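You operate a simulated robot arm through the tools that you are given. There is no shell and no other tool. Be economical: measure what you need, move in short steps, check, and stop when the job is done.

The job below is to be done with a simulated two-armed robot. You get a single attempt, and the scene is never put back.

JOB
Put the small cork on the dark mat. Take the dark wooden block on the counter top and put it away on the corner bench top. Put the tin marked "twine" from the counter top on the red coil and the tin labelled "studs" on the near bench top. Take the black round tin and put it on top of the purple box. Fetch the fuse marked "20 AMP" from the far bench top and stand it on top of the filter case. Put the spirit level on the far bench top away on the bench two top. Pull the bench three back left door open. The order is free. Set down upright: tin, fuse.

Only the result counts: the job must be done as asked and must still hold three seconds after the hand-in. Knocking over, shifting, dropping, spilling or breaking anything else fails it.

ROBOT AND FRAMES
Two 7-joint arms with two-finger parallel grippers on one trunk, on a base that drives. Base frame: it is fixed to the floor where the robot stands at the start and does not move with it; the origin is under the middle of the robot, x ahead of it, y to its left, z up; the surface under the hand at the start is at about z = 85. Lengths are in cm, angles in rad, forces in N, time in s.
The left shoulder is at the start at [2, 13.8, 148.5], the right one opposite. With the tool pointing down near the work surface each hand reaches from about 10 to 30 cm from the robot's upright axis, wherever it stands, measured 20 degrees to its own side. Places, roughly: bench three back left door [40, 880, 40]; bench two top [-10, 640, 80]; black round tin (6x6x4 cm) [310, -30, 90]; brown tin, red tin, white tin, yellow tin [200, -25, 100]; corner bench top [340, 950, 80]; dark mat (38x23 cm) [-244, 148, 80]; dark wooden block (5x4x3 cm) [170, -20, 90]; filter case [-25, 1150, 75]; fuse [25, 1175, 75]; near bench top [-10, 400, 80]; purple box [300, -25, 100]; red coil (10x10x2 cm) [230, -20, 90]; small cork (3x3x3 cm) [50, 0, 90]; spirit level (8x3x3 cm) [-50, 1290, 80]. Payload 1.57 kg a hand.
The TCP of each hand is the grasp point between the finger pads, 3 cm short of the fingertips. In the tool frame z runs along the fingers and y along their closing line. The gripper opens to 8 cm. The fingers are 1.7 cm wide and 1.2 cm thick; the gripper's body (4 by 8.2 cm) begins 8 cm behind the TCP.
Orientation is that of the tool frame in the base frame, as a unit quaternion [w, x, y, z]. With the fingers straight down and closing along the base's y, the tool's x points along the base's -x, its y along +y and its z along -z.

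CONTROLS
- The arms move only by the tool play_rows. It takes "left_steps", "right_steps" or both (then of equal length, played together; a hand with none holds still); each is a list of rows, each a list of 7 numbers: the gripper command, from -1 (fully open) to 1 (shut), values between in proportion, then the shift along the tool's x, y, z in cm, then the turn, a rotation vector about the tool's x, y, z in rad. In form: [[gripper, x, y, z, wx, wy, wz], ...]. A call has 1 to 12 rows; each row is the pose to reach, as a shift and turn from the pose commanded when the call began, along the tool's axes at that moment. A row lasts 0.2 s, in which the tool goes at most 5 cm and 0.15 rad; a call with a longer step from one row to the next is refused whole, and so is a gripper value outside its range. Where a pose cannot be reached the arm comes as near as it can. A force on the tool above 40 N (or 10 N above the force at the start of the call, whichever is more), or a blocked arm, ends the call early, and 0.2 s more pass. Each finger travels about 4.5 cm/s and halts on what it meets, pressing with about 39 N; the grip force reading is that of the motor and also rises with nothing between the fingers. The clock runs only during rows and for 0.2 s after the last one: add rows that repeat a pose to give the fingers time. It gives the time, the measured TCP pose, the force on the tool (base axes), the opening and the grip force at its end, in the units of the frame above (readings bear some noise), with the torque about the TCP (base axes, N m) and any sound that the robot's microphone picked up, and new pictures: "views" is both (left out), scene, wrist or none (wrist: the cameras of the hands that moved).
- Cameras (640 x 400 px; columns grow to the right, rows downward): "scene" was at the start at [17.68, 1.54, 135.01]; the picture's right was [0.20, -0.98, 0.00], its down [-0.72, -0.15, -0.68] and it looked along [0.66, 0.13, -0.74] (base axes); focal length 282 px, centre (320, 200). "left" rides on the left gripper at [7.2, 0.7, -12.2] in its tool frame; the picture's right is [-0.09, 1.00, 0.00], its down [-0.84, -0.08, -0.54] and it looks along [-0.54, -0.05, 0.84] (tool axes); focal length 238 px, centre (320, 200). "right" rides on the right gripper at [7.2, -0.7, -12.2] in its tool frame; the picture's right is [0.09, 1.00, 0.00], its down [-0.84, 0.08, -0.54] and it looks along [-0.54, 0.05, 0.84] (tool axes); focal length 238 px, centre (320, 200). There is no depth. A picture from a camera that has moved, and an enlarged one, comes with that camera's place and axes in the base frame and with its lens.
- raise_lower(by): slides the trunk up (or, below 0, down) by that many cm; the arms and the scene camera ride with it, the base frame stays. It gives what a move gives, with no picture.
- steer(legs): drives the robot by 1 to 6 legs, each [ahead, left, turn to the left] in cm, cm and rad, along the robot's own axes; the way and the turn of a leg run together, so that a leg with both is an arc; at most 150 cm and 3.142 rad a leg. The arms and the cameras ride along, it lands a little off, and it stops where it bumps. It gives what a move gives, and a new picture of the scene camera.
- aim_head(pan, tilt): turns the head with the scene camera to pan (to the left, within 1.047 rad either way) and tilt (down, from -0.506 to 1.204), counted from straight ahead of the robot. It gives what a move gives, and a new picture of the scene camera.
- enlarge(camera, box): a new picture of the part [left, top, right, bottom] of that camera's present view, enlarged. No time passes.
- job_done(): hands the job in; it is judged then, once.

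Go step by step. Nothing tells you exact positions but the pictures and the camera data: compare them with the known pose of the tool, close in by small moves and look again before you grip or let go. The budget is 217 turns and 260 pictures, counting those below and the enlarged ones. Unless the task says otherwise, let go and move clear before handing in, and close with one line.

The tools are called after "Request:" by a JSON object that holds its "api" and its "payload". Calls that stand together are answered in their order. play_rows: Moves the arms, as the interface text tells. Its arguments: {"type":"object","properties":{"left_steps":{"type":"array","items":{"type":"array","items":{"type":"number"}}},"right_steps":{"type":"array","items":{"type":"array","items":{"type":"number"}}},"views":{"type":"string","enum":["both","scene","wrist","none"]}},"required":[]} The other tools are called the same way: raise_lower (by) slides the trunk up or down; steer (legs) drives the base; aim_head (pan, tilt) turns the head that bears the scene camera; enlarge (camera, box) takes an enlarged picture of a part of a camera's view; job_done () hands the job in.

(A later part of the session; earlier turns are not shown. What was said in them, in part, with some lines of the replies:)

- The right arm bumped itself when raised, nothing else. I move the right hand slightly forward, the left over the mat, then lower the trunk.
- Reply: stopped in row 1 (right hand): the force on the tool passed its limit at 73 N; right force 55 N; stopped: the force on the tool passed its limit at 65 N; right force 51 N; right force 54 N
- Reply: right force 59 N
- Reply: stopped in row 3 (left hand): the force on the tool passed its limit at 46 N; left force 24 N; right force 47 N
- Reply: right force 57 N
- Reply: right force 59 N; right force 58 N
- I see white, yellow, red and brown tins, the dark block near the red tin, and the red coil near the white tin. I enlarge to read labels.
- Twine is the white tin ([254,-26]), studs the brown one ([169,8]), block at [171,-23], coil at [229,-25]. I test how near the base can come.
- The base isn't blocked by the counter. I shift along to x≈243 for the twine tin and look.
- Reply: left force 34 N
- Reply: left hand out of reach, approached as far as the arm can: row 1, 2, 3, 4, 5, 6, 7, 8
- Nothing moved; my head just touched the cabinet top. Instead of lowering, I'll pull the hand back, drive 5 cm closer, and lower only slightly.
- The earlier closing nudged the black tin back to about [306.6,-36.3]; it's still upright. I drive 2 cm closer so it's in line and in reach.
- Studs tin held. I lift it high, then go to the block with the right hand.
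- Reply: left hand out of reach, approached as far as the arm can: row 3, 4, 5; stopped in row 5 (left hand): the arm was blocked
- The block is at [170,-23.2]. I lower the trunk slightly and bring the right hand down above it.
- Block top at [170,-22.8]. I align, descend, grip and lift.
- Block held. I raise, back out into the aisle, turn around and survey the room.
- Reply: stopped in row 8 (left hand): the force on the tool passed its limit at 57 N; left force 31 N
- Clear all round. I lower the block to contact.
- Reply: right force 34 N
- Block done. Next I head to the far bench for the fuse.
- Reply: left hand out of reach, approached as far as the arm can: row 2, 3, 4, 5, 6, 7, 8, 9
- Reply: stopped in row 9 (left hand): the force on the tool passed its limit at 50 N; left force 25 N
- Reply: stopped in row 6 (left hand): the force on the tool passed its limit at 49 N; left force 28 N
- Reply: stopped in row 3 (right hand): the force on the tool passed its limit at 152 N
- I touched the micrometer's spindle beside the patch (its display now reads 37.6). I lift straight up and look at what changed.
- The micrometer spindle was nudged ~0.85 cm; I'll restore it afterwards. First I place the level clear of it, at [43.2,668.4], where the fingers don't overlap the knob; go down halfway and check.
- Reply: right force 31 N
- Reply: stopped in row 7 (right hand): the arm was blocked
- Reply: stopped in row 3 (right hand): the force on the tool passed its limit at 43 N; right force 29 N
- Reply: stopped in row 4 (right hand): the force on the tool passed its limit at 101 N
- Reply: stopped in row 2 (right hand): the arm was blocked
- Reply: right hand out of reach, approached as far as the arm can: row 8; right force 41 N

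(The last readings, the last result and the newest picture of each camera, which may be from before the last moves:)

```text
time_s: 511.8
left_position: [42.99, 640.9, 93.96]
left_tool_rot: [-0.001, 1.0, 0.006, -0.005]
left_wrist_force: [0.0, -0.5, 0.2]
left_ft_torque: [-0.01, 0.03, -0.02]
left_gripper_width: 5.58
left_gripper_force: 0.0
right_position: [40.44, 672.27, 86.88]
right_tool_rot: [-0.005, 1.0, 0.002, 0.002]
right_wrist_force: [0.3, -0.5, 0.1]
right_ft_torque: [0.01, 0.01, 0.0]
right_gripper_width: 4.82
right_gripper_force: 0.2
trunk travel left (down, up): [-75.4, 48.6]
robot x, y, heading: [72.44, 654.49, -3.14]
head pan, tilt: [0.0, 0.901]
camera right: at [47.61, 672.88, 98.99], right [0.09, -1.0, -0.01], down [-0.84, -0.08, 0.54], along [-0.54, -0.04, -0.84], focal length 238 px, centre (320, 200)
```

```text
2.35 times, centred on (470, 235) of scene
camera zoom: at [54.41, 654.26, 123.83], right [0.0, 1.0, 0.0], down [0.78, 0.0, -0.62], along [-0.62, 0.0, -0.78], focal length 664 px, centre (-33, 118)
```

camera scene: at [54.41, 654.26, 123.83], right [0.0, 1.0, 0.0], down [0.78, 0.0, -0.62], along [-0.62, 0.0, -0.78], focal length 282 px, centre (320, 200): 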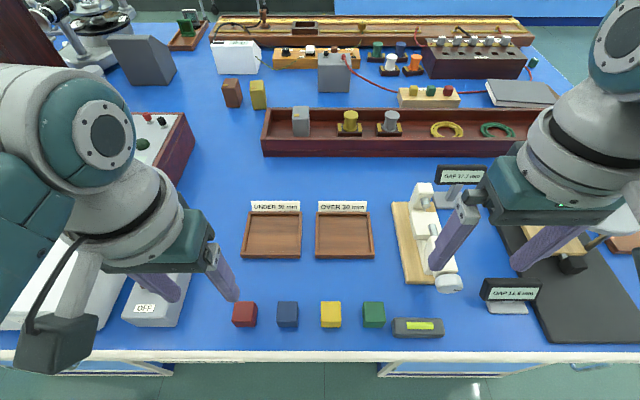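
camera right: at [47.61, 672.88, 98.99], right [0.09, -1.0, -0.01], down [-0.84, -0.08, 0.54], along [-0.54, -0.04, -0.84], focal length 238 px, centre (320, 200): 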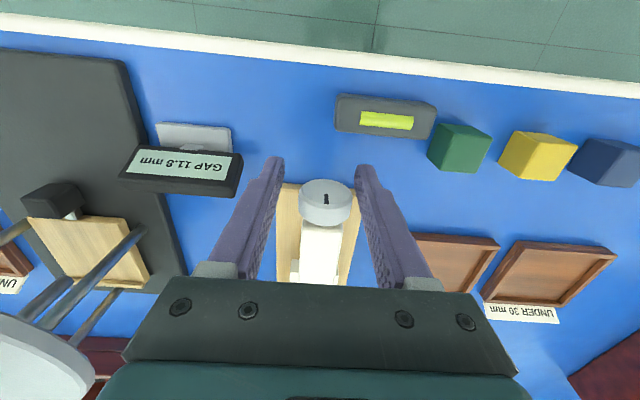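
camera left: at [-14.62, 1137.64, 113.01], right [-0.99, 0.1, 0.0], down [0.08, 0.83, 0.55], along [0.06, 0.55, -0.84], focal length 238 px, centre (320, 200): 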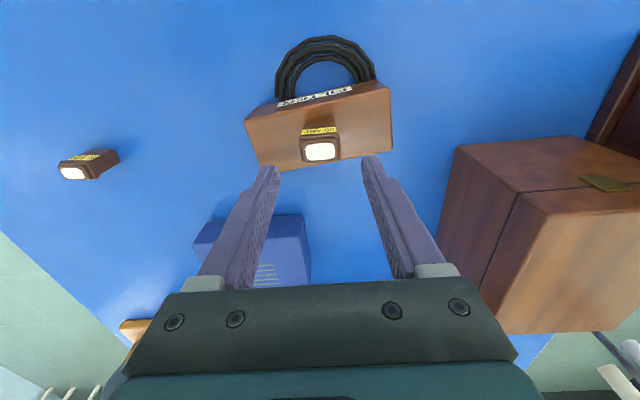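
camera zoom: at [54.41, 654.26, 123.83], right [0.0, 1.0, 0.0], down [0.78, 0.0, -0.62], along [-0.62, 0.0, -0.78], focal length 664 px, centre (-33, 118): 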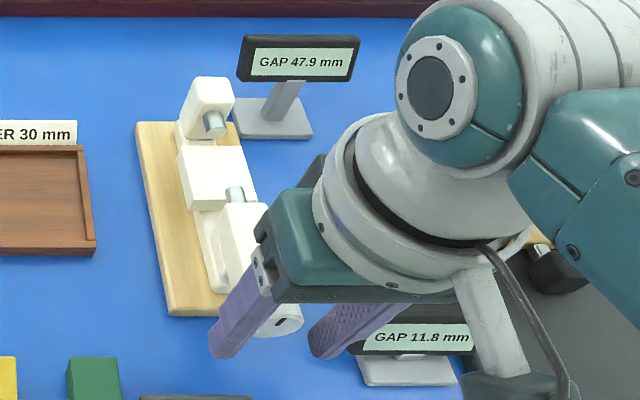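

The knob moves out as it turns. I do it in measured stages: recenter, pre-roll +0.4, close, and read the display before turning.

Request:
{"api": "play_rows", "payload": {"right_steps": [[-0.3, 0.1, 0.37, 0.45, 0, 0, 0], [-0.3, 0.1, 0.37, 0.45, 0.14, 0, 0], [-0.3, 0.1, 0.37, 0.45, 0.28, 0, 0], [-0.3, 0.1, 0.37, 0.45, 0.4, 0, 0], [0.5, 0.1, 0.37, 0.45, 0.4, 0, 0], [0.8, 0.1, 0.37, 0.45, 0.4, 0, 0], [0.8, 0.1, 0.37, 0.45, 0.4, 0, 0]], "views": "none"}}

Request:
{"api": "enlarge", "payload": {"camera": "scene", "box": [380, 150, 560, 320]}}

```text
time_s: 513.4
left_position: [43.0, 641.01, 93.92]
left_tool_rot: [-0.002, 1.0, 0.004, -0.006]
left_wrist_force: [0.3, -0.5, -0.1]
left_ft_torque: [-0.01, 0.02, -0.01]
left_gripper_width: 5.57
left_gripper_force: 0.2
right_position: [40.66, 671.8, 86.59]
right_tool_rot: [-0.204, 0.979, 0.001, 0.002]
right_wrist_force: [0.9, -0.7, -1.7]
right_ft_torque: [-0.01, 0.52, 0.17]
right_gripper_width: 3.37
right_gripper_force: 28.7
trunk travel left (down, up): [-75.4, 48.6]
robot x, y, heading: [72.11, 654.52, -3.14]
head pan, tilt: [0.0, 0.901]
```

```text
2.35 times, centred on (470, 235) of scene
camera zoom: at [54.42, 654.25, 123.83], right [0.0, 1.0, 0.0], down [0.78, 0.0, -0.62], along [-0.62, 0.0, -0.78], focal length 664 px, centre (-33, 118)
```

zoom: 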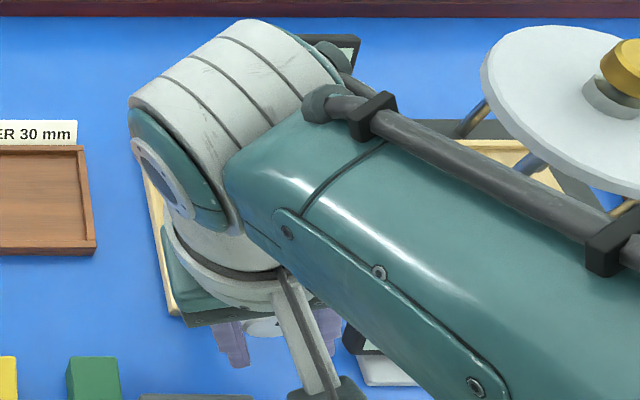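

Gripped. Now turn −0.9 rad and read.

Request:
{"api": "play_rows", "payload": {"right_steps": [[0.8, 0, 0, 0, -0.14, 0, 0], [0.8, 0, 0, 0, -0.28, 0, 0], [0.8, 0, 0, 0, -0.42, 0, 0], [0.8, 0, 0, 0, -0.56, 0, 0], [0.8, 0, 0, 0, -0.7, 0, 0], [0.8, 0, 0, 0, -0.84, 0, 0], [0.8, 0, 0, 0, -0.9, 0, 0]], "views": "none"}}

Request:
{"api": "enlarge", "payload": {"camera": "scene", "box": [380, 150, 560, 320]}}

```text
time_s: 515.0
left_position: [43.01, 640.94, 93.85]
left_tool_rot: [-0.002, 1.0, 0.005, -0.005]
left_wrist_force: [-0.3, 0.9, -0.2]
left_ft_torque: [-0.03, 0.02, 0.01]
left_gripper_width: 5.59
left_gripper_force: 0.1
right_position: [40.62, 671.89, 86.37]
right_tool_rot: [0.243, 0.97, 0.0, 0.002]
right_wrist_force: [0.5, 1.3, 4.0]
right_ft_torque: [-0.01, -0.13, 0.33]
right_gripper_width: 3.33
right_gripper_force: 41.1
trunk travel left (down, up): [-75.4, 48.6]
robot x, y, heading: [72.2, 654.18, -3.134]
head pan, tilt: [0.0, 0.901]
```

```text
2.35 times, centred on (470, 235) of scene
camera zoom: at [54.4, 654.29, 123.83], right [0.0, 1.0, 0.0], down [0.78, 0.0, -0.62], along [-0.62, 0.0, -0.78], focal length 664 px, centre (-33, 118)
```

zoom: 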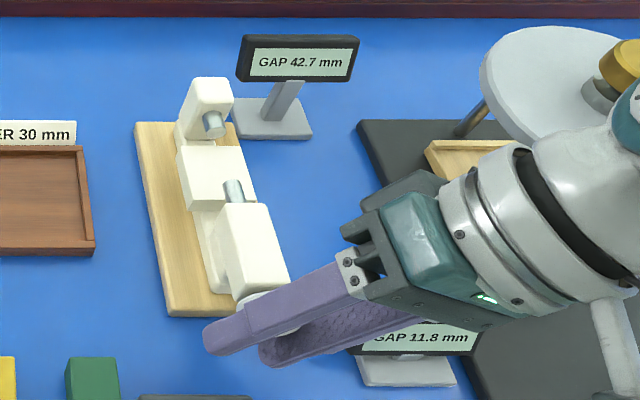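

Now 42.7 — this direction decreases it (≈5.7 mm/rad). I reset the hand and repeat.

Request:
{"api": "play_rows", "payload": {"right_steps": [[-0.2, 0, 0, 0, 0, 0, 0], [-0.3, 0, 0, 0, 0, 0, 0], [-0.3, -0.2, 0, 0, 0.15, 0, 0], [-0.3, -0.4, 0, 0, 0.3, 0, 0], [-0.3, -0.4, 0, 0, 0.45, 0, 0], [-0.3, -0.4, 0, 0, 0.6, 0, 0], [-0.3, -0.4, 0, 0, 0.75, 0, 0], [-0.3, -0.4, 0, 0, 0.9, 0, 0], [-0.3, -0.4, 0, 0, 0.9, 0, 0], [0.5, -0.4, 0, 0, 0.9, 0, 0], [0.8, -0.4, 0, 0, 0.9, 0, 0], [0.8, -0.4, 0, 0, 0.9, 0, 0]], "views": "none"}}

Request:
{"api": "play_rows", "payload": {"right_steps": [[0.8, 0, 0, 0, -0.14, 0, 0], [0.8, 0, 0, 0, -0.28, 0, 0], [0.8, 0, 0, 0, -0.42, 0, 0], [0.8, 0, 0, 0, -0.56, 0, 0], [0.8, 0, 0, 0, -0.7, 0, 0], [0.8, 0, 0, 0, -0.84, 0, 0], [0.8, 0, 0, 0, -0.9, 0, 0]], "views": "none"}}

Request:
{"api": "enlarge", "payload": {"camera": "scene", "box": [380, 150, 560, 320]}}

```text
time_s: 517.6
left_position: [42.9, 640.92, 93.85]
left_tool_rot: [0.0, 1.0, 0.005, -0.005]
left_wrist_force: [0.4, -0.3, -0.2]
left_ft_torque: [0.0, -0.01, 0.0]
left_gripper_width: 5.6
left_gripper_force: 0.0
right_position: [40.1, 671.82, 86.47]
right_tool_rot: [-0.204, 0.979, 0.002, 0.001]
right_wrist_force: [0.4, -1.5, -0.2]
right_ft_torque: [-0.03, 0.28, 0.05]
right_gripper_width: 3.34
right_gripper_force: 29.0
trunk travel left (down, up): [-75.4, 48.6]
robot x, y, heading: [72.32, 654.51, -3.141]
head pan, tilt: [0.0, 0.901]
```

```text
time_s: 519.2
left_position: [43.02, 640.96, 93.91]
left_tool_rot: [-0.001, 1.0, 0.006, -0.006]
left_wrist_force: [0.1, -0.2, 0.6]
left_ft_torque: [0.01, -0.01, 0.03]
left_gripper_width: 5.61
left_gripper_force: 0.0
right_position: [40.04, 671.91, 86.48]
right_tool_rot: [0.243, 0.97, 0.0, 0.001]
right_wrist_force: [-3.1, 2.4, 9.0]
right_ft_torque: [-0.01, -0.44, 0.35]
right_gripper_width: 3.34
right_gripper_force: 41.0
trunk travel left (down, up): [-75.4, 48.6]
robot x, y, heading: [71.88, 654.09, -3.139]
head pan, tilt: [0.0, 0.901]
```

```text
2.35 times, centred on (470, 235) of scene
camera zoom: at [54.34, 654.31, 123.83], right [0.0, 1.0, 0.0], down [0.78, 0.0, -0.62], along [-0.62, 0.0, -0.78], focal length 664 px, centre (-33, 118)
```

zoom: 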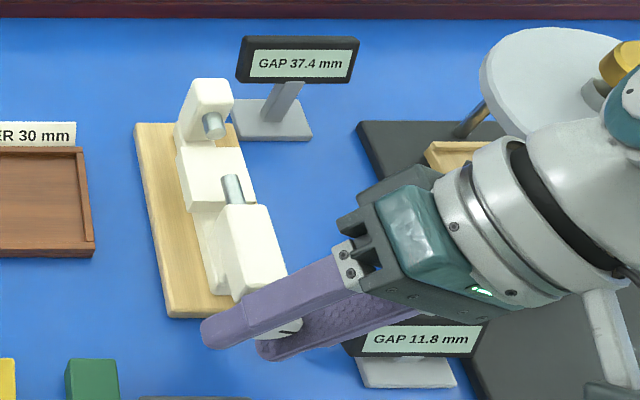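

37.4. Another full stroke.

Request:
{"api": "play_rows", "payload": {"right_steps": [[-0.2, 0, 0, 0, 0, 0, 0], [-0.3, 0, 0, 0, 0, 0, 0], [-0.3, -0.2, 0, 0, 0.15, 0, 0], [-0.3, -0.4, 0, 0, 0.3, 0, 0], [-0.3, -0.4, 0, 0, 0.45, 0, 0], [-0.3, -0.4, 0, 0, 0.6, 0, 0], [-0.3, -0.4, 0, 0, 0.75, 0, 0], [-0.3, -0.4, 0, 0, 0.9, 0, 0], [-0.3, -0.4, 0, 0, 0.9, 0, 0], [0.5, -0.4, 0, 0, 0.9, 0, 0], [0.8, -0.4, 0, 0, 0.9, 0, 0], [0.8, -0.4, 0, 0, 0.9, 0, 0]], "views": "none"}}

Request:
{"api": "play_rows", "payload": {"right_steps": [[0.8, 0, 0, 0, -0.14, 0, 0], [0.8, 0, 0, 0, -0.28, 0, 0], [0.8, 0, 0, 0, -0.42, 0, 0], [0.8, 0, 0, 0, -0.56, 0, 0], [0.8, 0, 0, 0, -0.7, 0, 0], [0.8, 0, 0, 0, -0.84, 0, 0], [0.8, 0, 0, 0, -0.9, 0, 0]], "views": "none"}}

Request:
{"api": "enlarge", "payload": {"camera": "scene", "box": [380, 150, 560, 320]}}

```text
time_s: 521.8
left_position: [42.98, 640.85, 93.98]
left_tool_rot: [-0.001, 1.0, 0.005, -0.005]
left_wrist_force: [0.3, 0.1, 1.1]
left_ft_torque: [0.0, 0.01, 0.02]
left_gripper_width: 5.61
left_gripper_force: 0.0
right_position: [39.59, 671.9, 86.39]
right_tool_rot: [-0.204, 0.979, 0.001, 0.001]
right_wrist_force: [0.3, -1.7, 1.0]
right_ft_torque: [-0.01, 0.5, -0.04]
right_gripper_width: 3.36
right_gripper_force: 29.2
trunk travel left (down, up): [-75.4, 48.6]
robot x, y, heading: [72.13, 654.52, -3.142]
head pan, tilt: [0.0, 0.901]
```

```text
time_s: 523.4
left_position: [42.75, 640.9, 93.94]
left_tool_rot: [-0.001, 1.0, 0.005, -0.006]
left_wrist_force: [0.0, -0.3, -0.4]
left_ft_torque: [-0.03, -0.02, -0.02]
left_gripper_width: 5.59
left_gripper_force: 0.1
right_position: [39.71, 671.84, 86.38]
right_tool_rot: [0.243, 0.97, 0.0, 0.0]
right_wrist_force: [-2.8, 0.9, 3.0]
right_ft_torque: [0.01, -0.77, 0.44]
right_gripper_width: 3.33
right_gripper_force: 41.6
trunk travel left (down, up): [-75.4, 48.6]
robot x, y, heading: [71.66, 653.92, -3.138]
head pan, tilt: [0.0, 0.901]
```

```text
2.35 times, centred on (470, 235) of scene
camera zoom: at [54.35, 654.28, 123.83], right [0.0, 1.0, 0.0], down [0.78, 0.0, -0.62], along [-0.62, 0.0, -0.78], focal length 664 px, centre (-33, 118)
```

zoom: 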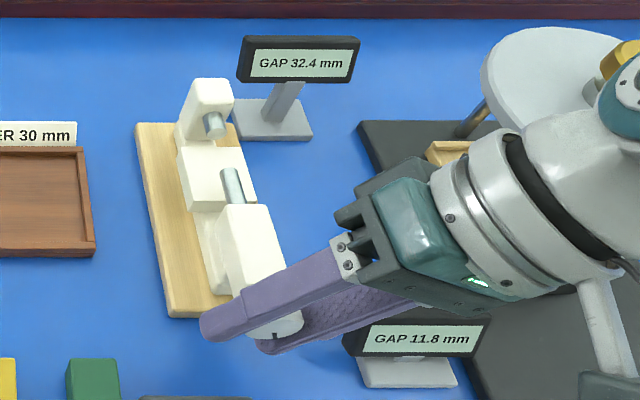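

32.4; a last partial stroke of about 0.6 rad.

Request:
{"api": "play_rows", "payload": {"right_steps": [[-0.2, 0, 0, 0, 0, 0, 0], [-0.3, 0, 0, 0, 0, 0, 0], [-0.3, -0.2, 0, 0, 0.15, 0, 0], [-0.3, -0.4, 0, 0, 0.3, 0, 0], [-0.3, -0.4, 0, 0, 0.45, 0, 0], [-0.3, -0.4, 0, 0, 0.6, 0, 0], [-0.3, -0.4, 0, 0, 0.65, 0, 0], [-0.3, -0.4, 0, 0, 0.65, 0, 0], [0.5, -0.4, 0, 0, 0.65, 0, 0], [0.8, -0.4, 0, 0, 0.65, 0, 0], [0.8, -0.4, 0, 0, 0.65, 0, 0]], "views": "none"}}

Request:
{"api": "play_rows", "payload": {"right_steps": [[0.8, 0, 0, 0, -0.14, 0, 0], [0.8, 0, 0, 0, -0.28, 0, 0], [0.8, 0, 0, 0, -0.42, 0, 0], [0.8, 0, 0, 0, -0.55, 0, 0], [0.8, 0, 0, 0, -0.59, 0, 0], [0.8, 0, 0, 0, -0.59, 0, 0]], "views": "none"}}

Request:
{"api": "enlarge", "payload": {"camera": "scene", "box": [380, 150, 560, 320]}}

```text
time_s: 525.8
left_position: [42.98, 640.94, 93.93]
left_tool_rot: [-0.001, 1.0, 0.005, -0.005]
left_wrist_force: [-1.0, 0.1, 0.0]
left_ft_torque: [0.04, 0.02, 0.01]
left_gripper_width: 5.61
left_gripper_force: 0.1
right_position: [39.35, 671.87, 86.3]
right_tool_rot: [-0.08, 0.997, 0.001, 0.001]
right_wrist_force: [0.1, -0.4, -0.3]
right_ft_torque: [0.01, 0.02, -0.03]
right_gripper_width: 3.34
right_gripper_force: 29.1
trunk travel left (down, up): [-75.4, 48.6]
robot x, y, heading: [72.16, 654.01, -3.14]
head pan, tilt: [0.0, 0.901]
```

```text
time_s: 527.2
left_position: [42.99, 640.93, 93.86]
left_tool_rot: [-0.001, 1.0, 0.006, -0.005]
left_wrist_force: [0.5, -0.2, -0.4]
left_ft_torque: [0.0, 0.0, 0.0]
left_gripper_width: 5.6
left_gripper_force: 0.0
right_position: [39.38, 671.88, 86.4]
right_tool_rot: [0.213, 0.977, 0.001, 0.001]
right_wrist_force: [-3.4, 0.0, -1.5]
right_ft_torque: [-0.04, -0.68, 0.31]
right_gripper_width: 3.34
right_gripper_force: 41.1
trunk travel left (down, up): [-75.4, 48.6]
robot x, y, heading: [72.07, 654.18, -3.137]
head pan, tilt: [0.0, 0.901]
```

```text
2.35 times, centred on (470, 235) of scene
camera zoom: at [54.37, 654.26, 123.83], right [0.0, 1.0, 0.0], down [0.78, 0.0, -0.62], along [-0.62, 0.0, -0.78], focal length 664 px, centre (-33, 118)
```

zoom: 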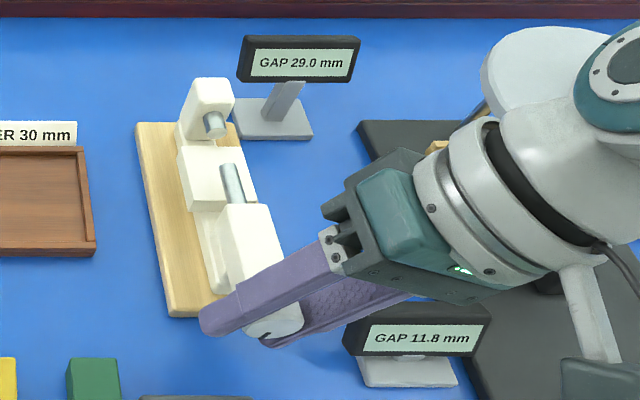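

Restored to 29.0 mm. I open, straighten, slide out along the knob axis, and lift away.

Request:
{"api": "play_rows", "payload": {"right_steps": [[0, 0, 0, 0, 0, 0, 0], [-0.35, 0, 0, 0, 0, 0, 0], [-0.35, 0, 0, 0, 0.15, 0, 0], [-0.35, 0, 0, 0, 0.3, 0, 0], [-0.35, 0, 0, 0, 0.43, 0, 0], [-0.35, 1.5, 0, 0, 0.43, 0, 0], [-0.35, 3.5, 0, 0, 0.43, 0, 0], [-0.35, 6, 0, 0, 0.43, 0, 0]], "views": "wrist"}}

Request:
{"api": "enlarge", "payload": {"camera": "scene", "box": [370, 150, 550, 350]}}

```text
time_s: 529.0
left_position: [42.92, 640.99, 93.94]
left_tool_rot: [-0.001, 1.0, 0.005, -0.005]
left_wrist_force: [-0.3, -0.2, 0.1]
left_ft_torque: [0.0, 0.01, -0.01]
left_gripper_width: 5.6
left_gripper_force: 0.0
right_position: [45.36, 671.95, 86.34]
right_tool_rot: [0.0, 1.0, 0.001, 0.001]
right_wrist_force: [0.2, 0.2, -0.1]
right_ft_torque: [0.02, -0.01, 0.01]
right_gripper_width: 5.38
right_gripper_force: 0.1
trunk travel left (down, up): [-75.4, 48.6]
robot x, y, heading: [71.46, 654.47, -3.136]
head pan, tilt: [0.0, 0.901]
camera right: at [52.54, 672.64, 98.49], right [0.09, -1.0, 0.0], down [-0.84, -0.08, 0.54], along [-0.54, -0.05, -0.84], focal length 238 px, centre (320, 200)
```

right: 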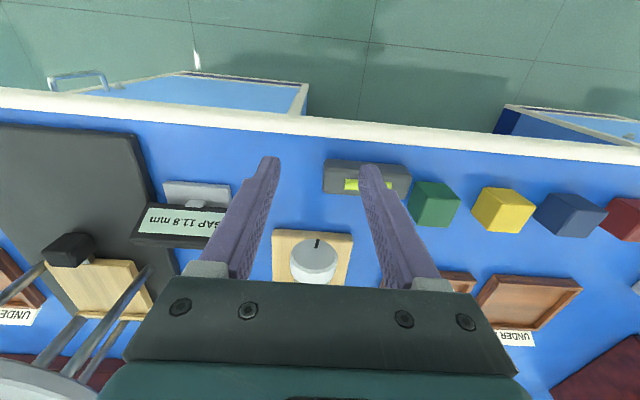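

```text
2.00 times, centred on (460, 250) of scene
camera zoom: at [54.42, 654.26, 123.83], right [0.0, 1.0, 0.0], down [0.78, 0.0, -0.62], along [-0.62, 0.0, -0.78], focal length 564 px, centre (40, 100)
```

zoom: 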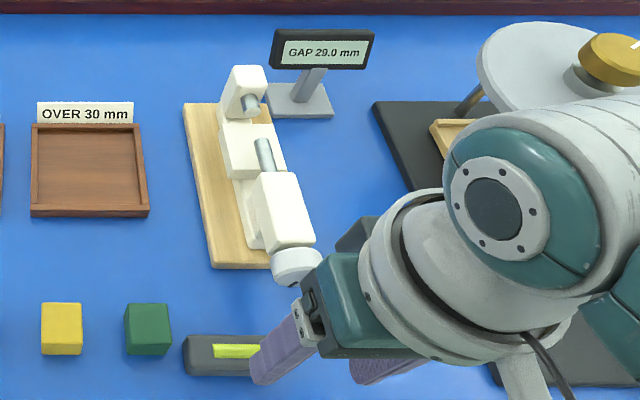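

Display holds 29.0 and the level is undisturbed. I lift, back away, and drive to bench three's door.

Request:
{"api": "play_rows", "payload": {"right_steps": [[-0.35, 1, 0, -3, 0, 0, 0], [-0.35, 1, 0, -7, 0, 0, 0], [-0.35, 1, 0, -11, 0, 0, 0], [-0.35, 1, 0, -15, 0, 0, 0]], "views": "none"}}

Request:
{"api": "steer", "payload": {"legs": [[-65, 0, 0], [0, -120, 0], [0, -115, 0]]}}

Request:
{"api": "aim_head", "payload": {"pan": 0, "tilt": 0.8}}

```text
time_s: 530.0
left_position: [43.01, 640.94, 93.98]
left_tool_rot: [-0.002, 1.0, 0.005, -0.006]
left_wrist_force: [0.1, -1.0, -0.2]
left_ft_torque: [0.01, 0.02, -0.03]
left_gripper_width: 5.6
left_gripper_force: 0.0
right_position: [46.37, 671.91, 101.63]
right_tool_rot: [0.0, 1.0, 0.0, 0.002]
right_wrist_force: [0.0, -0.4, 0.3]
right_ft_torque: [0.03, -0.01, -0.03]
right_gripper_width: 5.41
right_gripper_force: 0.1
trunk travel left (down, up): [-75.4, 48.6]
robot x, y, heading: [71.94, 654.4, -3.135]
head pan, tilt: [0.0, 0.901]
```

```text
time_s: 544.8
left_position: [106.68, 878.55, 94.06]
left_tool_rot: [0.0, 1.0, -0.007, -0.005]
left_wrist_force: [-0.3, 0.2, 0.8]
left_ft_torque: [-0.02, 0.03, 0.03]
left_gripper_width: 5.61
left_gripper_force: 0.0
right_position: [110.75, 909.6, 101.49]
right_tool_rot: [0.001, 1.0, -0.013, 0.002]
right_wrist_force: [0.1, -0.7, 1.0]
right_ft_torque: [0.02, 0.04, 0.0]
right_gripper_width: 5.41
right_gripper_force: 0.1
trunk travel left (down, up): [-75.4, 48.6]
robot x, y, heading: [135.9, 891.39, 3.123]
head pan, tilt: [0.0, 0.901]
camera scene: at [118.44, 891.72, 123.83], right [0.02, 1.0, 0.0], down [0.78, -0.02, -0.62], along [-0.62, 0.01, -0.78], focal length 282 px, centre (320, 200)
```

scene: 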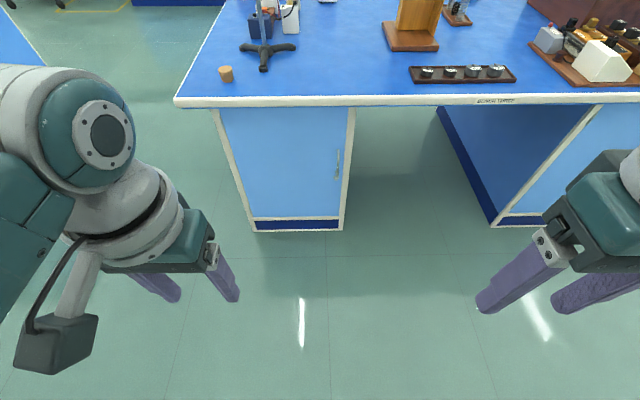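

```text
time_s: 545.5
left_position: [106.77, 878.54, 93.9]
left_tool_rot: [-0.001, 1.0, -0.007, -0.005]
left_wrist_force: [-0.1, -0.1, 0.2]
left_ft_torque: [-0.01, -0.03, -0.01]
left_gripper_width: 5.61
left_gripper_force: 0.1
right_position: [110.87, 909.54, 101.54]
right_tool_rot: [0.0, 1.0, -0.012, 0.002]
right_wrist_force: [0.0, 0.2, -0.1]
right_ft_torque: [0.0, -0.02, 0.03]
right_gripper_width: 5.4
right_gripper_force: 0.1
trunk travel left (down, up): [-75.4, 48.6]
robot x, y, heading: [136.13, 891.54, 3.121]
head pan, tilt: [0.0, 0.799]
camera scene: at [117.93, 891.73, 124.62], right [0.02, 1.0, 0.0], down [0.72, -0.01, -0.7], along [-0.7, 0.01, -0.72], focal length 282 px, centre (320, 200)
```

scene: 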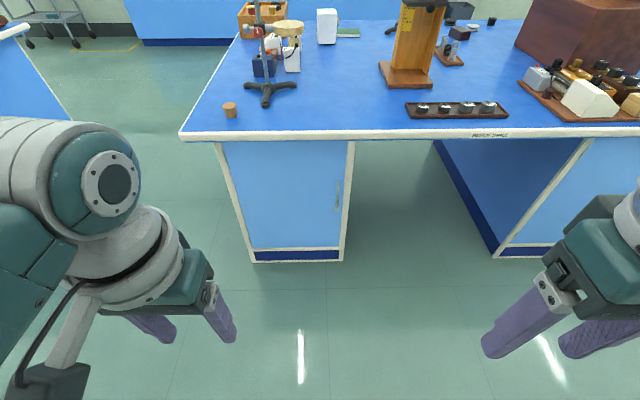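

This is bench three's left door; its vertical handle is around [48,899,53]. I zoom in on the handle.

Request:
{"api": "enlarge", "payload": {"camera": "scene", "box": [200, 130, 360, 270]}}

```text
2.86 times, centred on (280, 200) of scene
camera zoom: at [117.93, 891.73, 124.62], right [0.02, 1.0, 0.0], down [0.72, -0.01, -0.7], along [-0.7, 0.01, -0.72], focal length 806 px, centre (434, 200)
```

zoom: 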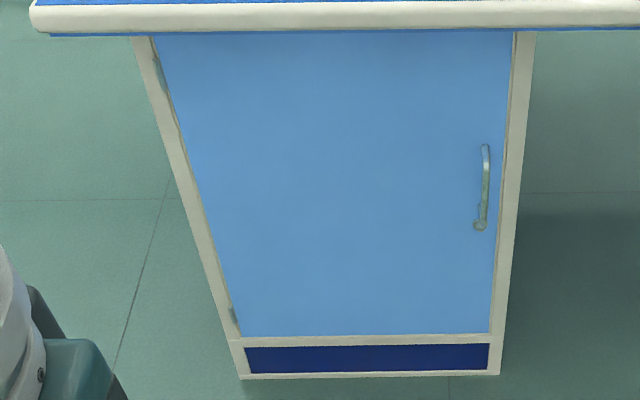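

Handle: x≈40–44, y≈899, z≈42–57, hinges on the left. I'll use the left hand pointing forward. First shift right and tilt the left hand to horizontal.

Request:
{"api": "steer", "payload": {"legs": [[0, -21, 0.02]]}}

Request:
{"api": "play_rows", "payload": {"left_steps": [[-1, -3.42, 0, -0.24, 0, -0.143, 0], [-1, -6.77, 0, -0.97, 0, -0.286, 0], [-1, -9.96, 0, -2.16, 0, -0.428, 0], [-1, -12.97, 0, -3.81, 0, -0.571, 0], [-1, -15.72, 0, -5.86, 0, -0.714, 0], [-1, -18.14, 0, -8.29, 0, -0.857, 0], [-1, -20.2, 0, -11.03, 0, -1.0, 0], [-1, -21.83, 0, -14.02, 0, -1.142, 0], [-1, -23.03, 0, -17.24, 0, -1.285, 0], [-1, -23.76, 0, -20.6, 0, -1.428, 0], [-1, -24, 0, -24, 0, -1.571, 0]], "views": "scene"}}

```text
time_s: 547.1
left_position: [107.18, 899.21, 93.97]
left_tool_rot: [-0.001, 1.0, 0.002, -0.005]
left_wrist_force: [-0.6, -0.3, 0.1]
left_ft_torque: [-0.03, 0.0, -0.03]
left_gripper_width: 5.58
left_gripper_force: 0.1
right_position: [110.61, 930.26, 101.51]
right_tool_rot: [0.0, 1.0, -0.003, 0.002]
right_wrist_force: [-0.2, -0.6, 0.2]
right_ft_torque: [0.0, -0.01, -0.02]
right_gripper_width: 5.4
right_gripper_force: 0.1
trunk travel left (down, up): [-75.4, 48.6]
robot x, y, heading: [136.29, 912.81, 3.136]
head pan, tilt: [0.0, 0.799]
camera scene: at [118.16, 912.57, 124.62], right [0.0, 1.0, 0.0], down [0.72, 0.0, -0.7], along [-0.7, 0.0, -0.72], focal length 282 px, centre (320, 200)
```

scene: 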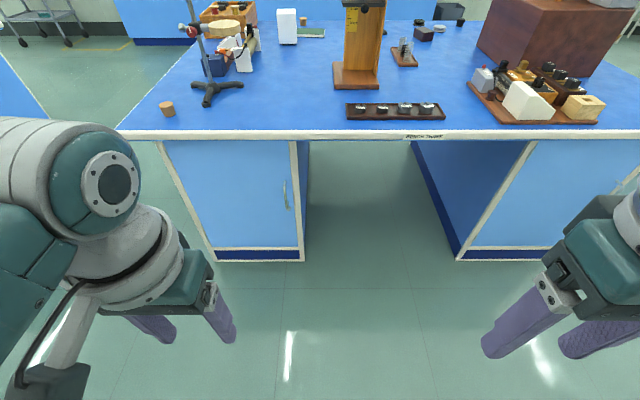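

```text
time_s: 549.5
left_position: [83.36, 899.25, 118.15]
left_tool_rot: [-0.001, -0.703, -0.002, 0.711]
left_wrist_force: [-0.3, -0.5, 0.3]
left_ft_torque: [-0.01, 0.0, 0.02]
left_gripper_width: 7.97
left_gripper_force: 0.1
right_position: [110.67, 930.2, 101.49]
right_tool_rot: [0.0, 1.0, -0.003, 0.001]
right_wrist_force: [0.1, 0.3, 0.0]
right_ft_torque: [0.01, 0.03, 0.04]
right_gripper_width: 5.41
right_gripper_force: 0.1
trunk travel left (down, up): [-75.4, 48.6]
robot x, y, heading: [136.29, 912.46, 3.14]
head pan, tilt: [0.0, 0.799]
camera scene: at [118.16, 912.57, 124.62], right [0.0, 1.0, 0.0], down [0.72, 0.0, -0.7], along [-0.7, 0.0, -0.72], focal length 282 px, centre (320, 200)
```

scene: 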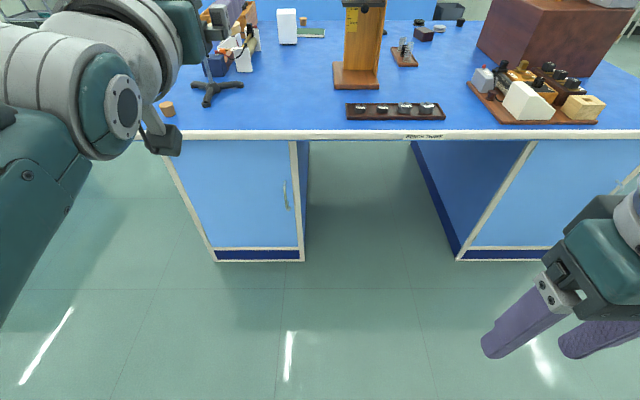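

The hand now points forward. I lower the trunk 67 cm to handle height.

Request:
{"api": "raise_lower", "payload": {"by": -67}}

Request:
{"api": "aim_head", "payload": {"pan": 0.15, "tilt": 0.1}}

Request:
{"api": "enlarge", "payload": {"camera": "left", "box": [0, 0, 640, 400]}}

```text
refused: -67 is not a number from -40 to 40
```

```text
time_s: 550.6
left_position: [83.34, 899.14, 117.95]
left_tool_rot: [0.0, -0.704, -0.002, 0.71]
left_wrist_force: [-0.2, -0.1, 0.2]
left_ft_torque: [-0.02, -0.03, -0.01]
left_gripper_width: 8.01
left_gripper_force: 0.0
right_position: [110.69, 930.21, 101.61]
right_tool_rot: [0.0, 1.0, -0.002, 0.002]
right_wrist_force: [-0.6, -0.5, -0.2]
right_ft_torque: [-0.03, 0.01, 0.02]
right_gripper_width: 5.4
right_gripper_force: 0.0
trunk travel left (down, up): [-75.4, 48.6]
robot x, y, heading: [136.43, 912.53, 3.139]
head pan, tilt: [0.15, 0.099]
camera scene: at [117.12, 911.19, 130.91], right [-0.15, 0.99, 0.0], down [0.1, 0.01, -0.99], along [-0.98, -0.15, -0.1], focal length 282 px, centre (320, 200)
```

scene: 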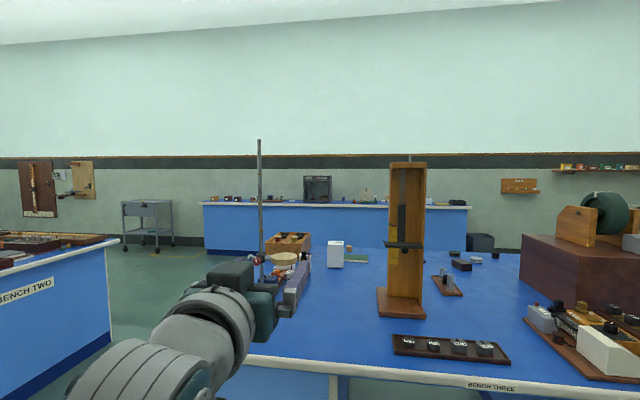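

```text
1.00 times, centred on (320, 200) of left (not enlarged: the box is as wide or as high as the picture)
camera zoom: at [95.48, 898.63, 110.64], right [0.0, -1.0, 0.09], down [0.55, 0.08, 0.83], along [-0.84, 0.05, 0.55], focal length 238 px, centre (320, 200)
```

zoom: 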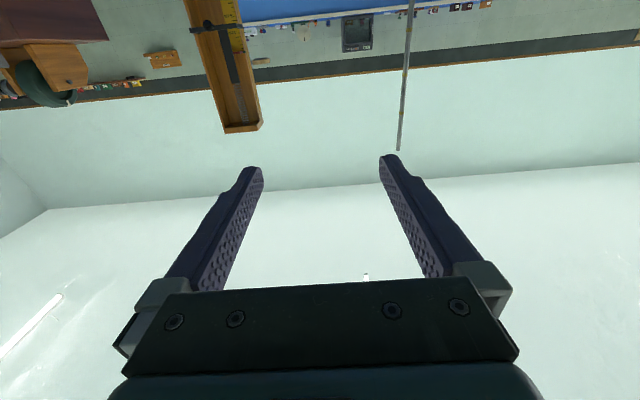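

The trunk moves at most 40 cm per call; I lower in two steps.

Request:
{"api": "raise_lower", "payload": {"by": -37}}

Request:
{"api": "raise_lower", "payload": {"by": -30}}

Request:
{"api": "aim_head", "payload": {"pan": 0.15, "tilt": 0.2}}

Request:
{"api": "enlarge", "payload": {"camera": "left", "box": [0, 0, 640, 400]}}

```text
time_s: 554.2
left_position: [83.38, 899.27, 81.1]
left_tool_rot: [-0.001, -0.704, -0.002, 0.711]
left_wrist_force: [-0.5, -0.1, -0.7]
left_ft_torque: [0.0, 0.02, 0.0]
left_gripper_width: 8.0
left_gripper_force: 0.1
right_position: [110.68, 930.16, 64.47]
right_tool_rot: [0.0, 1.0, -0.002, 0.002]
right_wrist_force: [-0.3, -0.4, 0.3]
right_ft_torque: [-0.02, 0.0, 0.01]
right_gripper_width: 5.42
right_gripper_force: 0.0
trunk travel left (down, up): [-38.4, 85.6]
robot x, y, heading: [136.47, 912.51, 3.138]
head pan, tilt: [0.15, 0.099]
```

```text
time_s: 557.2
left_position: [83.36, 899.38, 50.93]
left_tool_rot: [-0.002, -0.704, -0.003, 0.711]
left_wrist_force: [-0.5, -0.9, 0.2]
left_ft_torque: [-0.01, -0.01, 0.01]
left_gripper_width: 7.99
left_gripper_force: 0.0
right_position: [110.68, 930.2, 34.52]
right_tool_rot: [0.0, 1.0, -0.003, 0.002]
right_wrist_force: [0.3, -0.3, -0.3]
right_ft_torque: [0.02, 0.02, -0.03]
right_gripper_width: 5.36
right_gripper_force: 0.0
trunk travel left (down, up): [-8.4, 115.6]
robot x, y, heading: [136.2, 912.41, 3.138]
head pan, tilt: [0.15, 0.099]
```

```text
time_s: 557.9
left_position: [83.27, 899.34, 51.04]
left_tool_rot: [-0.001, -0.704, -0.002, 0.71]
left_wrist_force: [0.2, -0.2, 0.7]
left_ft_torque: [-0.04, -0.02, 0.02]
left_gripper_width: 7.98
left_gripper_force: 0.0
right_position: [110.75, 930.17, 34.54]
right_tool_rot: [0.0, 1.0, -0.004, 0.002]
right_wrist_force: [0.6, -0.1, 0.8]
right_ft_torque: [-0.01, -0.01, -0.02]
right_gripper_width: 5.39
right_gripper_force: 0.1
trunk travel left (down, up): [-8.4, 115.6]
robot x, y, heading: [136.13, 913.08, 3.14]
head pan, tilt: [0.15, 0.201]
camera scene: at [117.01, 911.18, 62.99], right [-0.15, 0.99, 0.0], down [0.2, 0.03, -0.98], along [-0.97, -0.14, -0.2], focal length 282 px, centre (320, 200)
```

scene: 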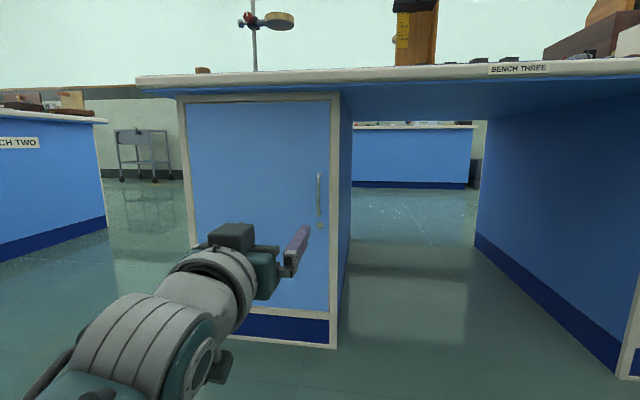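

```text
1.00 times, centred on (320, 200) of left (not enlarged: the box is as wide or as high as the picture)
camera zoom: at [95.47, 898.64, 43.65], right [0.0, -1.0, 0.09], down [0.55, 0.08, 0.83], along [-0.83, 0.05, 0.55], focal length 238 px, centre (320, 200)
```

zoom: 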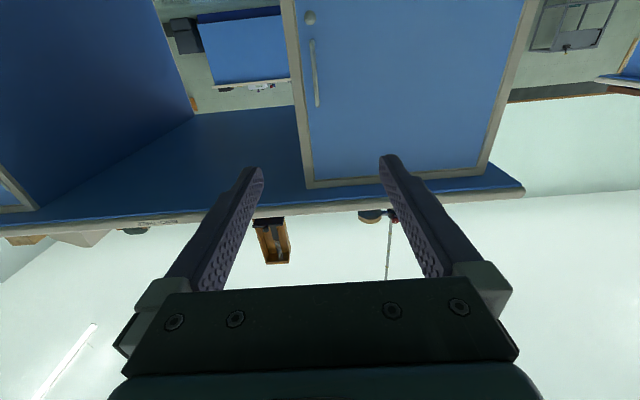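

Handle is at y≈900.2, z 44–55. I drive forward 35 cm with a small sideways correction.

Request:
{"api": "steer", "payload": {"legs": [[0, -0.9, 0], [34, 0, 0]]}}

Request:
{"api": "enlarge", "payload": {"camera": "left", "box": [0, 0, 640, 400]}}

```text
time_s: 560.4
left_position: [49.7, 899.87, 51.05]
left_tool_rot: [-0.004, -0.704, -0.005, 0.71]
left_wrist_force: [-0.4, -0.3, 0.2]
left_ft_torque: [-0.02, 0.02, 0.02]
left_gripper_width: 8.0
left_gripper_force: 0.0
right_position: [76.88, 930.87, 34.49]
right_tool_rot: [-0.001, 1.0, 0.0, 0.003]
right_wrist_force: [0.4, -0.4, 0.3]
right_ft_torque: [0.02, 0.04, -0.03]
right_gripper_width: 5.41
right_gripper_force: 0.1
trunk travel left (down, up): [-8.4, 115.6]
robot x, y, heading: [102.42, 913.53, -3.143]
head pan, tilt: [0.15, 0.201]
camera scene: at [83.19, 911.94, 62.97], right [-0.15, 0.99, 0.0], down [0.2, 0.03, -0.98], along [-0.97, -0.15, -0.2], focal length 282 px, centre (320, 200)
```

scene: 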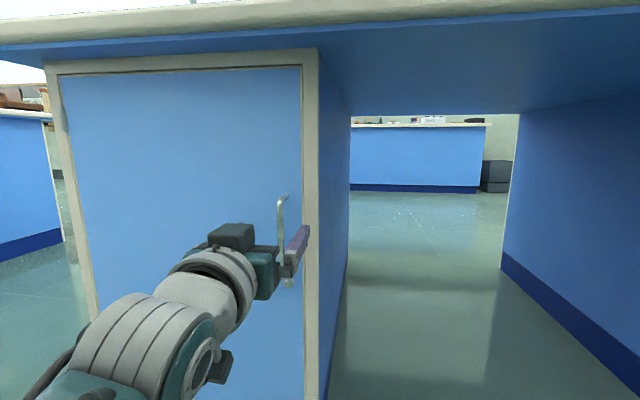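

```text
1.00 times, centred on (320, 200) of left (not enlarged: the box is as wide or as high as the picture)
camera zoom: at [61.76, 899.26, 43.6], right [0.01, -1.0, 0.09], down [0.55, 0.08, 0.83], along [-0.84, 0.04, 0.55], focal length 238 px, centre (320, 200)
```

zoom: 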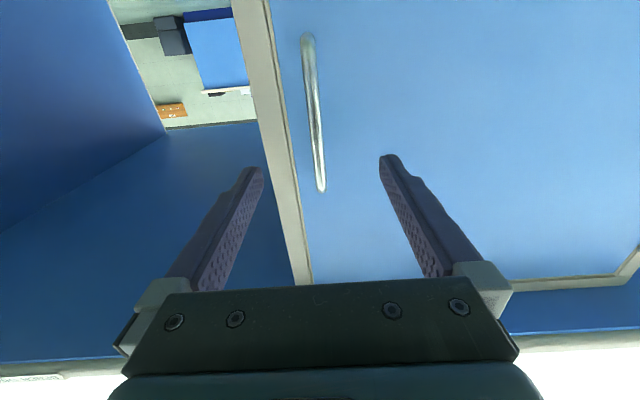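

Aligned (handle y≈900). I move forward 5 cm and close on the bar.

Request:
{"api": "play_rows", "payload": {"left_steps": [[-1, 0, -0.1, 2, 0, 0, 0], [-1, 0, -0.1, 3.8, 0, 0, 0], [-1, 0, -0.1, 5, 0, 0, 0], [-1, 0, -0.1, 5, 0, 0, 0], [0, 0, -0.1, 5, 0, 0, 0], [1, 0, -0.1, 5, 0, 0, 0], [1, 0, -0.1, 5, 0, 0, 0], [1, 0, -0.1, 5, 0, 0, 0], [1, 0, -0.1, 5, 0, 0, 0]], "views": "both"}}

```text
time_s: 562.4
left_position: [44.42, 899.89, 50.96]
left_tool_rot: [-0.003, -0.704, -0.004, 0.71]
left_wrist_force: [0.0, 2.4, 0.4]
left_ft_torque: [-0.08, -0.07, -0.05]
left_gripper_width: 0.98
left_gripper_force: 20.3
right_position: [76.65, 930.99, 34.51]
right_tool_rot: [0.0, 1.0, 0.0, 0.002]
right_wrist_force: [-0.3, 1.4, -0.2]
right_ft_torque: [0.03, 0.06, 0.0]
right_gripper_width: 5.41
right_gripper_force: 0.0
trunk travel left (down, up): [-8.4, 115.6]
robot x, y, heading: [102.25, 913.32, -3.14]
head pan, tilt: [0.15, 0.201]
camera scene: at [83.09, 911.98, 62.98], right [-0.15, 0.99, 0.0], down [0.2, 0.03, -0.98], along [-0.97, -0.15, -0.2], focal length 282 px, centre (320, 200)
camera left: at [56.66, 899.33, 43.64], right [0.01, -1.0, 0.09], down [0.55, 0.08, 0.83], along [-0.84, 0.04, 0.55], focal length 238 px, centre (320, 200)
```

scene: 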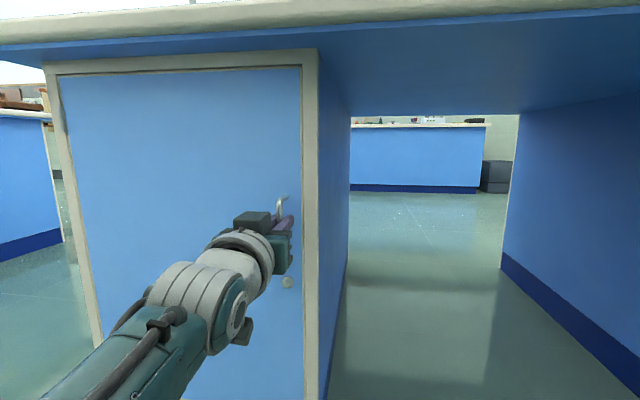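
left: 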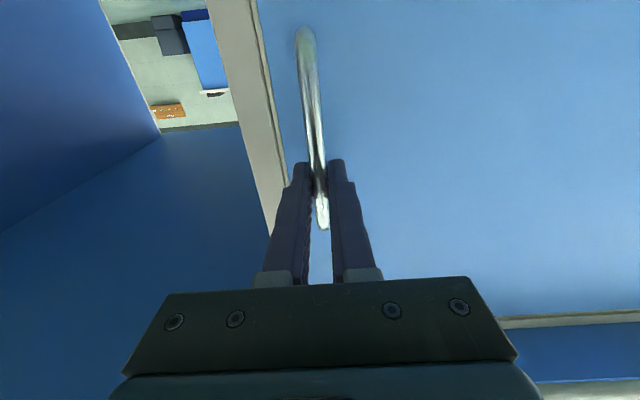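

The bar is gripped. I pull back gently with the arm first.

Request:
{"api": "play_rows", "payload": {"left_steps": [[1, 0, 0, -1, 0, 0, 0], [1, 0, 0, -2, 0, 0, 0], [1, 0, 0.1, -3, 0, 0, 0], [1, 0, 0.2, -4, 0, 0, 0], [1, 0, 0.3, -5, 0, 0, 0], [1, 0, 0.45, -6, 0, 0, 0], [1, 0, 0.45, -6, 0, 0, 0]], "views": "scene"}}

```text
time_s: 564.0
left_position: [50.52, 898.86, 51.04]
left_tool_rot: [-0.004, -0.705, -0.003, 0.71]
left_wrist_force: [-3.4, -14.9, -6.2]
left_ft_torque: [0.05, 0.1, 0.14]
left_gripper_width: 0.97
left_gripper_force: 27.9
right_position: [76.62, 930.3, 34.57]
right_tool_rot: [0.002, 1.0, 0.0, 0.002]
right_wrist_force: [0.6, -0.7, 0.6]
right_ft_torque: [-0.01, -0.01, -0.02]
right_gripper_width: 5.4
right_gripper_force: 0.0
trunk travel left (down, up): [-8.4, 115.6]
robot x, y, heading: [102.54, 913.7, -3.136]
head pan, tilt: [0.15, 0.201]
camera scene: at [83.04, 911.47, 62.99], right [-0.15, 0.99, 0.0], down [0.2, 0.03, -0.98], along [-0.97, -0.15, -0.2], focal length 282 px, centre (320, 200)
```

scene: 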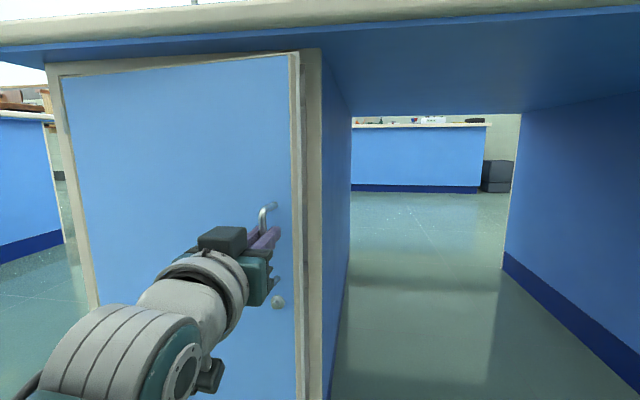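

The door is cracked open ~8°. Now I pull it further with the base along the handle's arc.

Request:
{"api": "steer", "payload": {"legs": [[-5.85, 1.9, 0], [-7.2, 3.8, 0], [-6.4, 5.2, 0]]}}

```text
time_s: 566.3
left_position: [69.36, 888.26, 51.32]
left_tool_rot: [-0.005, -0.702, -0.004, 0.712]
left_wrist_force: [-14.3, -13.4, -5.3]
left_ft_torque: [-0.2, -0.34, 0.06]
left_gripper_width: 0.98
left_gripper_force: 27.8
right_position: [95.61, 919.66, 34.55]
right_tool_rot: [0.001, 1.0, -0.001, -0.001]
right_wrist_force: [-0.8, 0.1, -0.3]
right_ft_torque: [0.03, -0.01, 0.03]
right_gripper_width: 5.39
right_gripper_force: 0.0
trunk travel left (down, up): [-8.4, 115.6]
robot x, y, heading: [121.91, 902.55, -3.138]
head pan, tilt: [0.15, 0.201]
camera scene: at [102.19, 900.74, 63.07], right [-0.15, 0.99, 0.0], down [0.19, 0.03, -0.98], along [-0.97, -0.15, -0.19], focal length 282 px, centre (320, 200)
```

scene: 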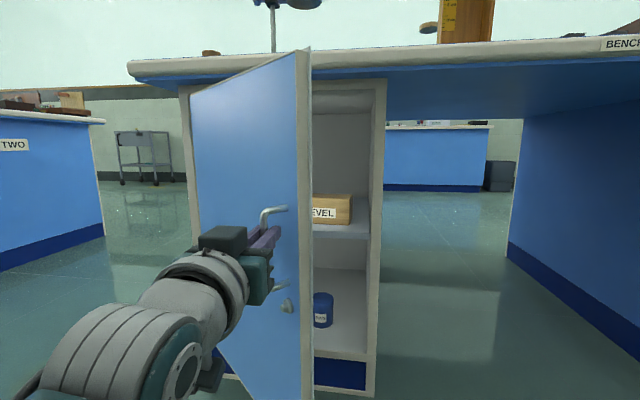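

The door follows nicely (~40°). I pull it wider.

Request:
{"api": "steer", "payload": {"legs": [[-5.2, 6.4, 0], [-3.8, 7.2, 0]]}}

```text
time_s: 568.1
left_position: [78.51, 875.46, 51.4]
left_tool_rot: [-0.002, -0.701, -0.004, 0.713]
left_wrist_force: [-16.7, -5.8, -1.4]
left_ft_torque: [-0.47, 0.34, 0.07]
left_gripper_width: 0.99
left_gripper_force: 28.0
right_position: [104.71, 906.94, 34.65]
right_tool_rot: [-0.002, 1.0, -0.001, 0.0]
right_wrist_force: [-0.3, -0.2, 0.2]
right_ft_torque: [0.0, -0.01, -0.01]
right_gripper_width: 5.41
right_gripper_force: 0.1
trunk travel left (down, up): [-8.4, 115.6]
robot x, y, heading: [131.18, 889.4, -3.141]
head pan, tilt: [0.15, 0.201]
camera scene: at [111.2, 887.75, 63.09], right [-0.15, 0.99, 0.0], down [0.19, 0.03, -0.98], along [-0.97, -0.15, -0.19], focal length 282 px, centre (320, 200)
```

scene: 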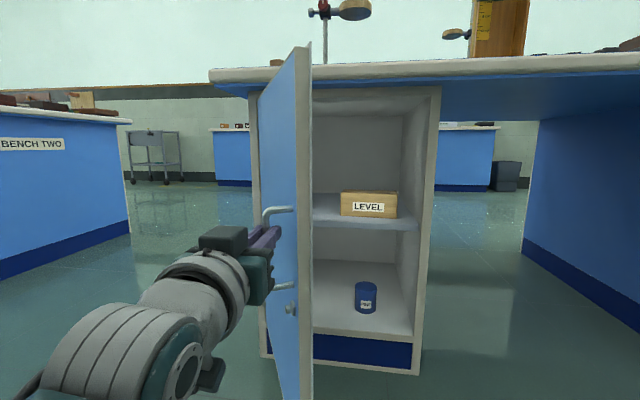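

The door is about 60° open. I open the fingers slightly so as not to push the door, and withdraw straight back.

Request:
{"api": "play_rows", "payload": {"left_steps": [[0.5, 0, 0, 0, 0, 0, 0], [0.35, 0, 0, 0, 0, 0, 0], [0.35, 0, 0, 0, 0, 0, 0], [0.35, 0, 0, -2, 0, 0, 0], [0.35, 0, 0, -4, 0, 0, 0], [0.35, 0, 0, -6, 0, 0, 0]], "views": "both"}}

```text
time_s: 569.5
left_position: [85.29, 875.48, 51.05]
left_tool_rot: [-0.002, -0.704, -0.003, 0.71]
left_wrist_force: [0.8, -0.3, -0.2]
left_ft_torque: [-0.02, 0.0, -0.02]
left_gripper_width: 2.61
left_gripper_force: 0.0
right_position: [105.61, 906.9, 34.48]
right_tool_rot: [-0.001, 1.0, -0.001, 0.002]
right_wrist_force: [0.2, -0.2, -0.7]
right_ft_torque: [0.0, -0.01, -0.02]
right_gripper_width: 5.37
right_gripper_force: 0.1
trunk travel left (down, up): [-8.4, 115.6]
robot x, y, heading: [131.02, 889.3, -3.141]
head pan, tilt: [0.15, 0.201]
camera scene: at [111.96, 887.75, 62.97], right [-0.15, 0.99, 0.0], down [0.2, 0.03, -0.98], along [-0.97, -0.15, -0.2], focal length 282 px, centre (320, 200)
camera left: at [97.5, 874.92, 43.62], right [0.01, -1.0, 0.09], down [0.55, 0.08, 0.83], along [-0.84, 0.04, 0.55], focal length 238 px, centre (320, 200)
```

scene: 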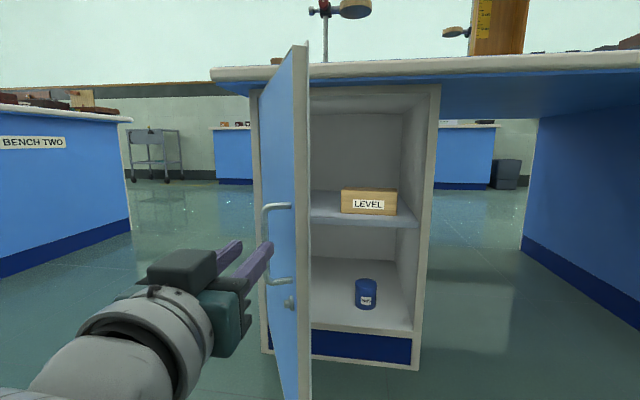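
left: 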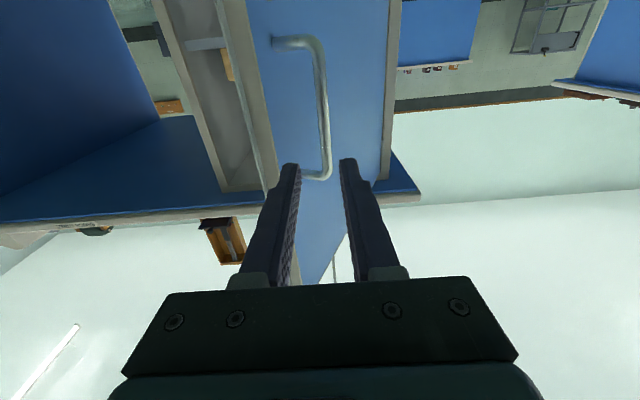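

The handle is free and the door stays open. To make sure it's fully open, I go round the edge and push it wider from the inside.

Request:
{"api": "steer", "payload": {"legs": [[-14, 0, 0], [0, -17, 0], [20, 0, 0], [0, 24, 0]]}}

```text
time_s: 574.4
left_position: [79.39, 868.98, 51.08]
left_tool_rot: [-0.001, -0.703, -0.004, 0.711]
left_wrist_force: [-1.1, -0.3, 0.8]
left_ft_torque: [-0.02, 0.03, 0.01]
left_gripper_width: 2.59
left_gripper_force: 0.1
right_position: [99.66, 900.19, 34.7]
right_tool_rot: [-0.002, 1.0, -0.003, 0.0]
right_wrist_force: [-0.3, -0.2, -0.1]
right_ft_torque: [0.0, 0.01, 0.0]
right_gripper_width: 5.42
right_gripper_force: 0.1
trunk travel left (down, up): [-8.4, 115.6]
robot x, y, heading: [125.61, 882.37, 3.139]
head pan, tilt: [0.15, 0.201]
camera scene: at [106.07, 881.08, 62.98], right [-0.15, 0.99, 0.0], down [0.2, 0.03, -0.98], along [-0.97, -0.15, -0.2], focal length 282 px, centre (320, 200)
```

scene: 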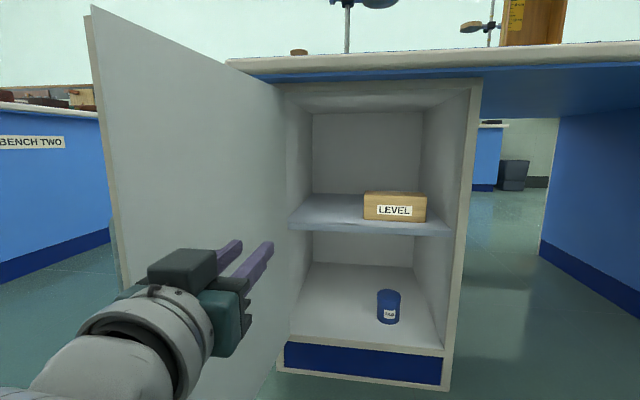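

The door is now wide open. I move clear and check once more.

Request:
{"api": "steer", "payload": {"legs": [[0, -6, 0], [-40, 0, 0]]}}

```text
time_s: 577.5
left_position: [118.93, 874.92, 51.19]
left_tool_rot: [0.002, -0.703, 0.0, 0.711]
left_wrist_force: [0.5, 0.8, -0.9]
left_ft_torque: [0.0, -0.02, -0.03]
left_gripper_width: 2.63
left_gripper_force: 0.2
right_position: [139.46, 906.04, 34.4]
right_tool_rot: [-0.001, 1.0, -0.007, 0.001]
right_wrist_force: [-0.5, 0.1, -0.1]
right_ft_torque: [0.01, -0.04, -0.02]
right_gripper_width: 5.39
right_gripper_force: 0.0
trunk travel left (down, up): [-8.4, 115.6]
robot x, y, heading: [165.02, 888.49, 3.13]
head pan, tilt: [0.15, 0.201]
camera scene: at [145.72, 886.96, 63.0], right [-0.14, 0.99, 0.0], down [0.2, 0.03, -0.98], along [-0.97, -0.14, -0.2], focal length 282 px, centre (320, 200)
```

scene: 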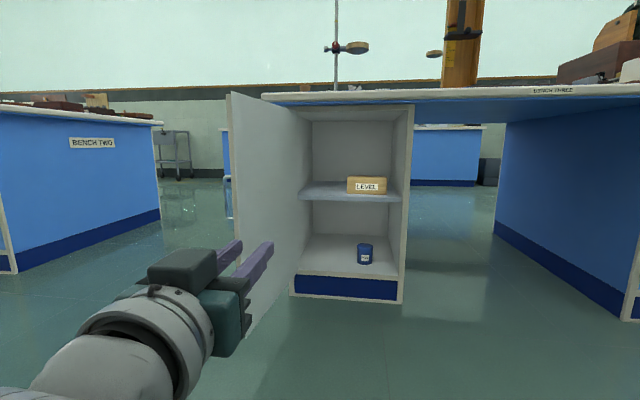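

The door stands wide open, both hands are empty and clear, and every item is where it was asked to go. I hand in.

Request:
{"api": "job_done", "payload": {}}

```text
The job is handed in.
```

I handed the job in with every item placed as asked and the bench three back left door wide open. Along the way I bumped the micrometer's knob on bench two with my hand, then turned it back to its original 29.0 mm reading.
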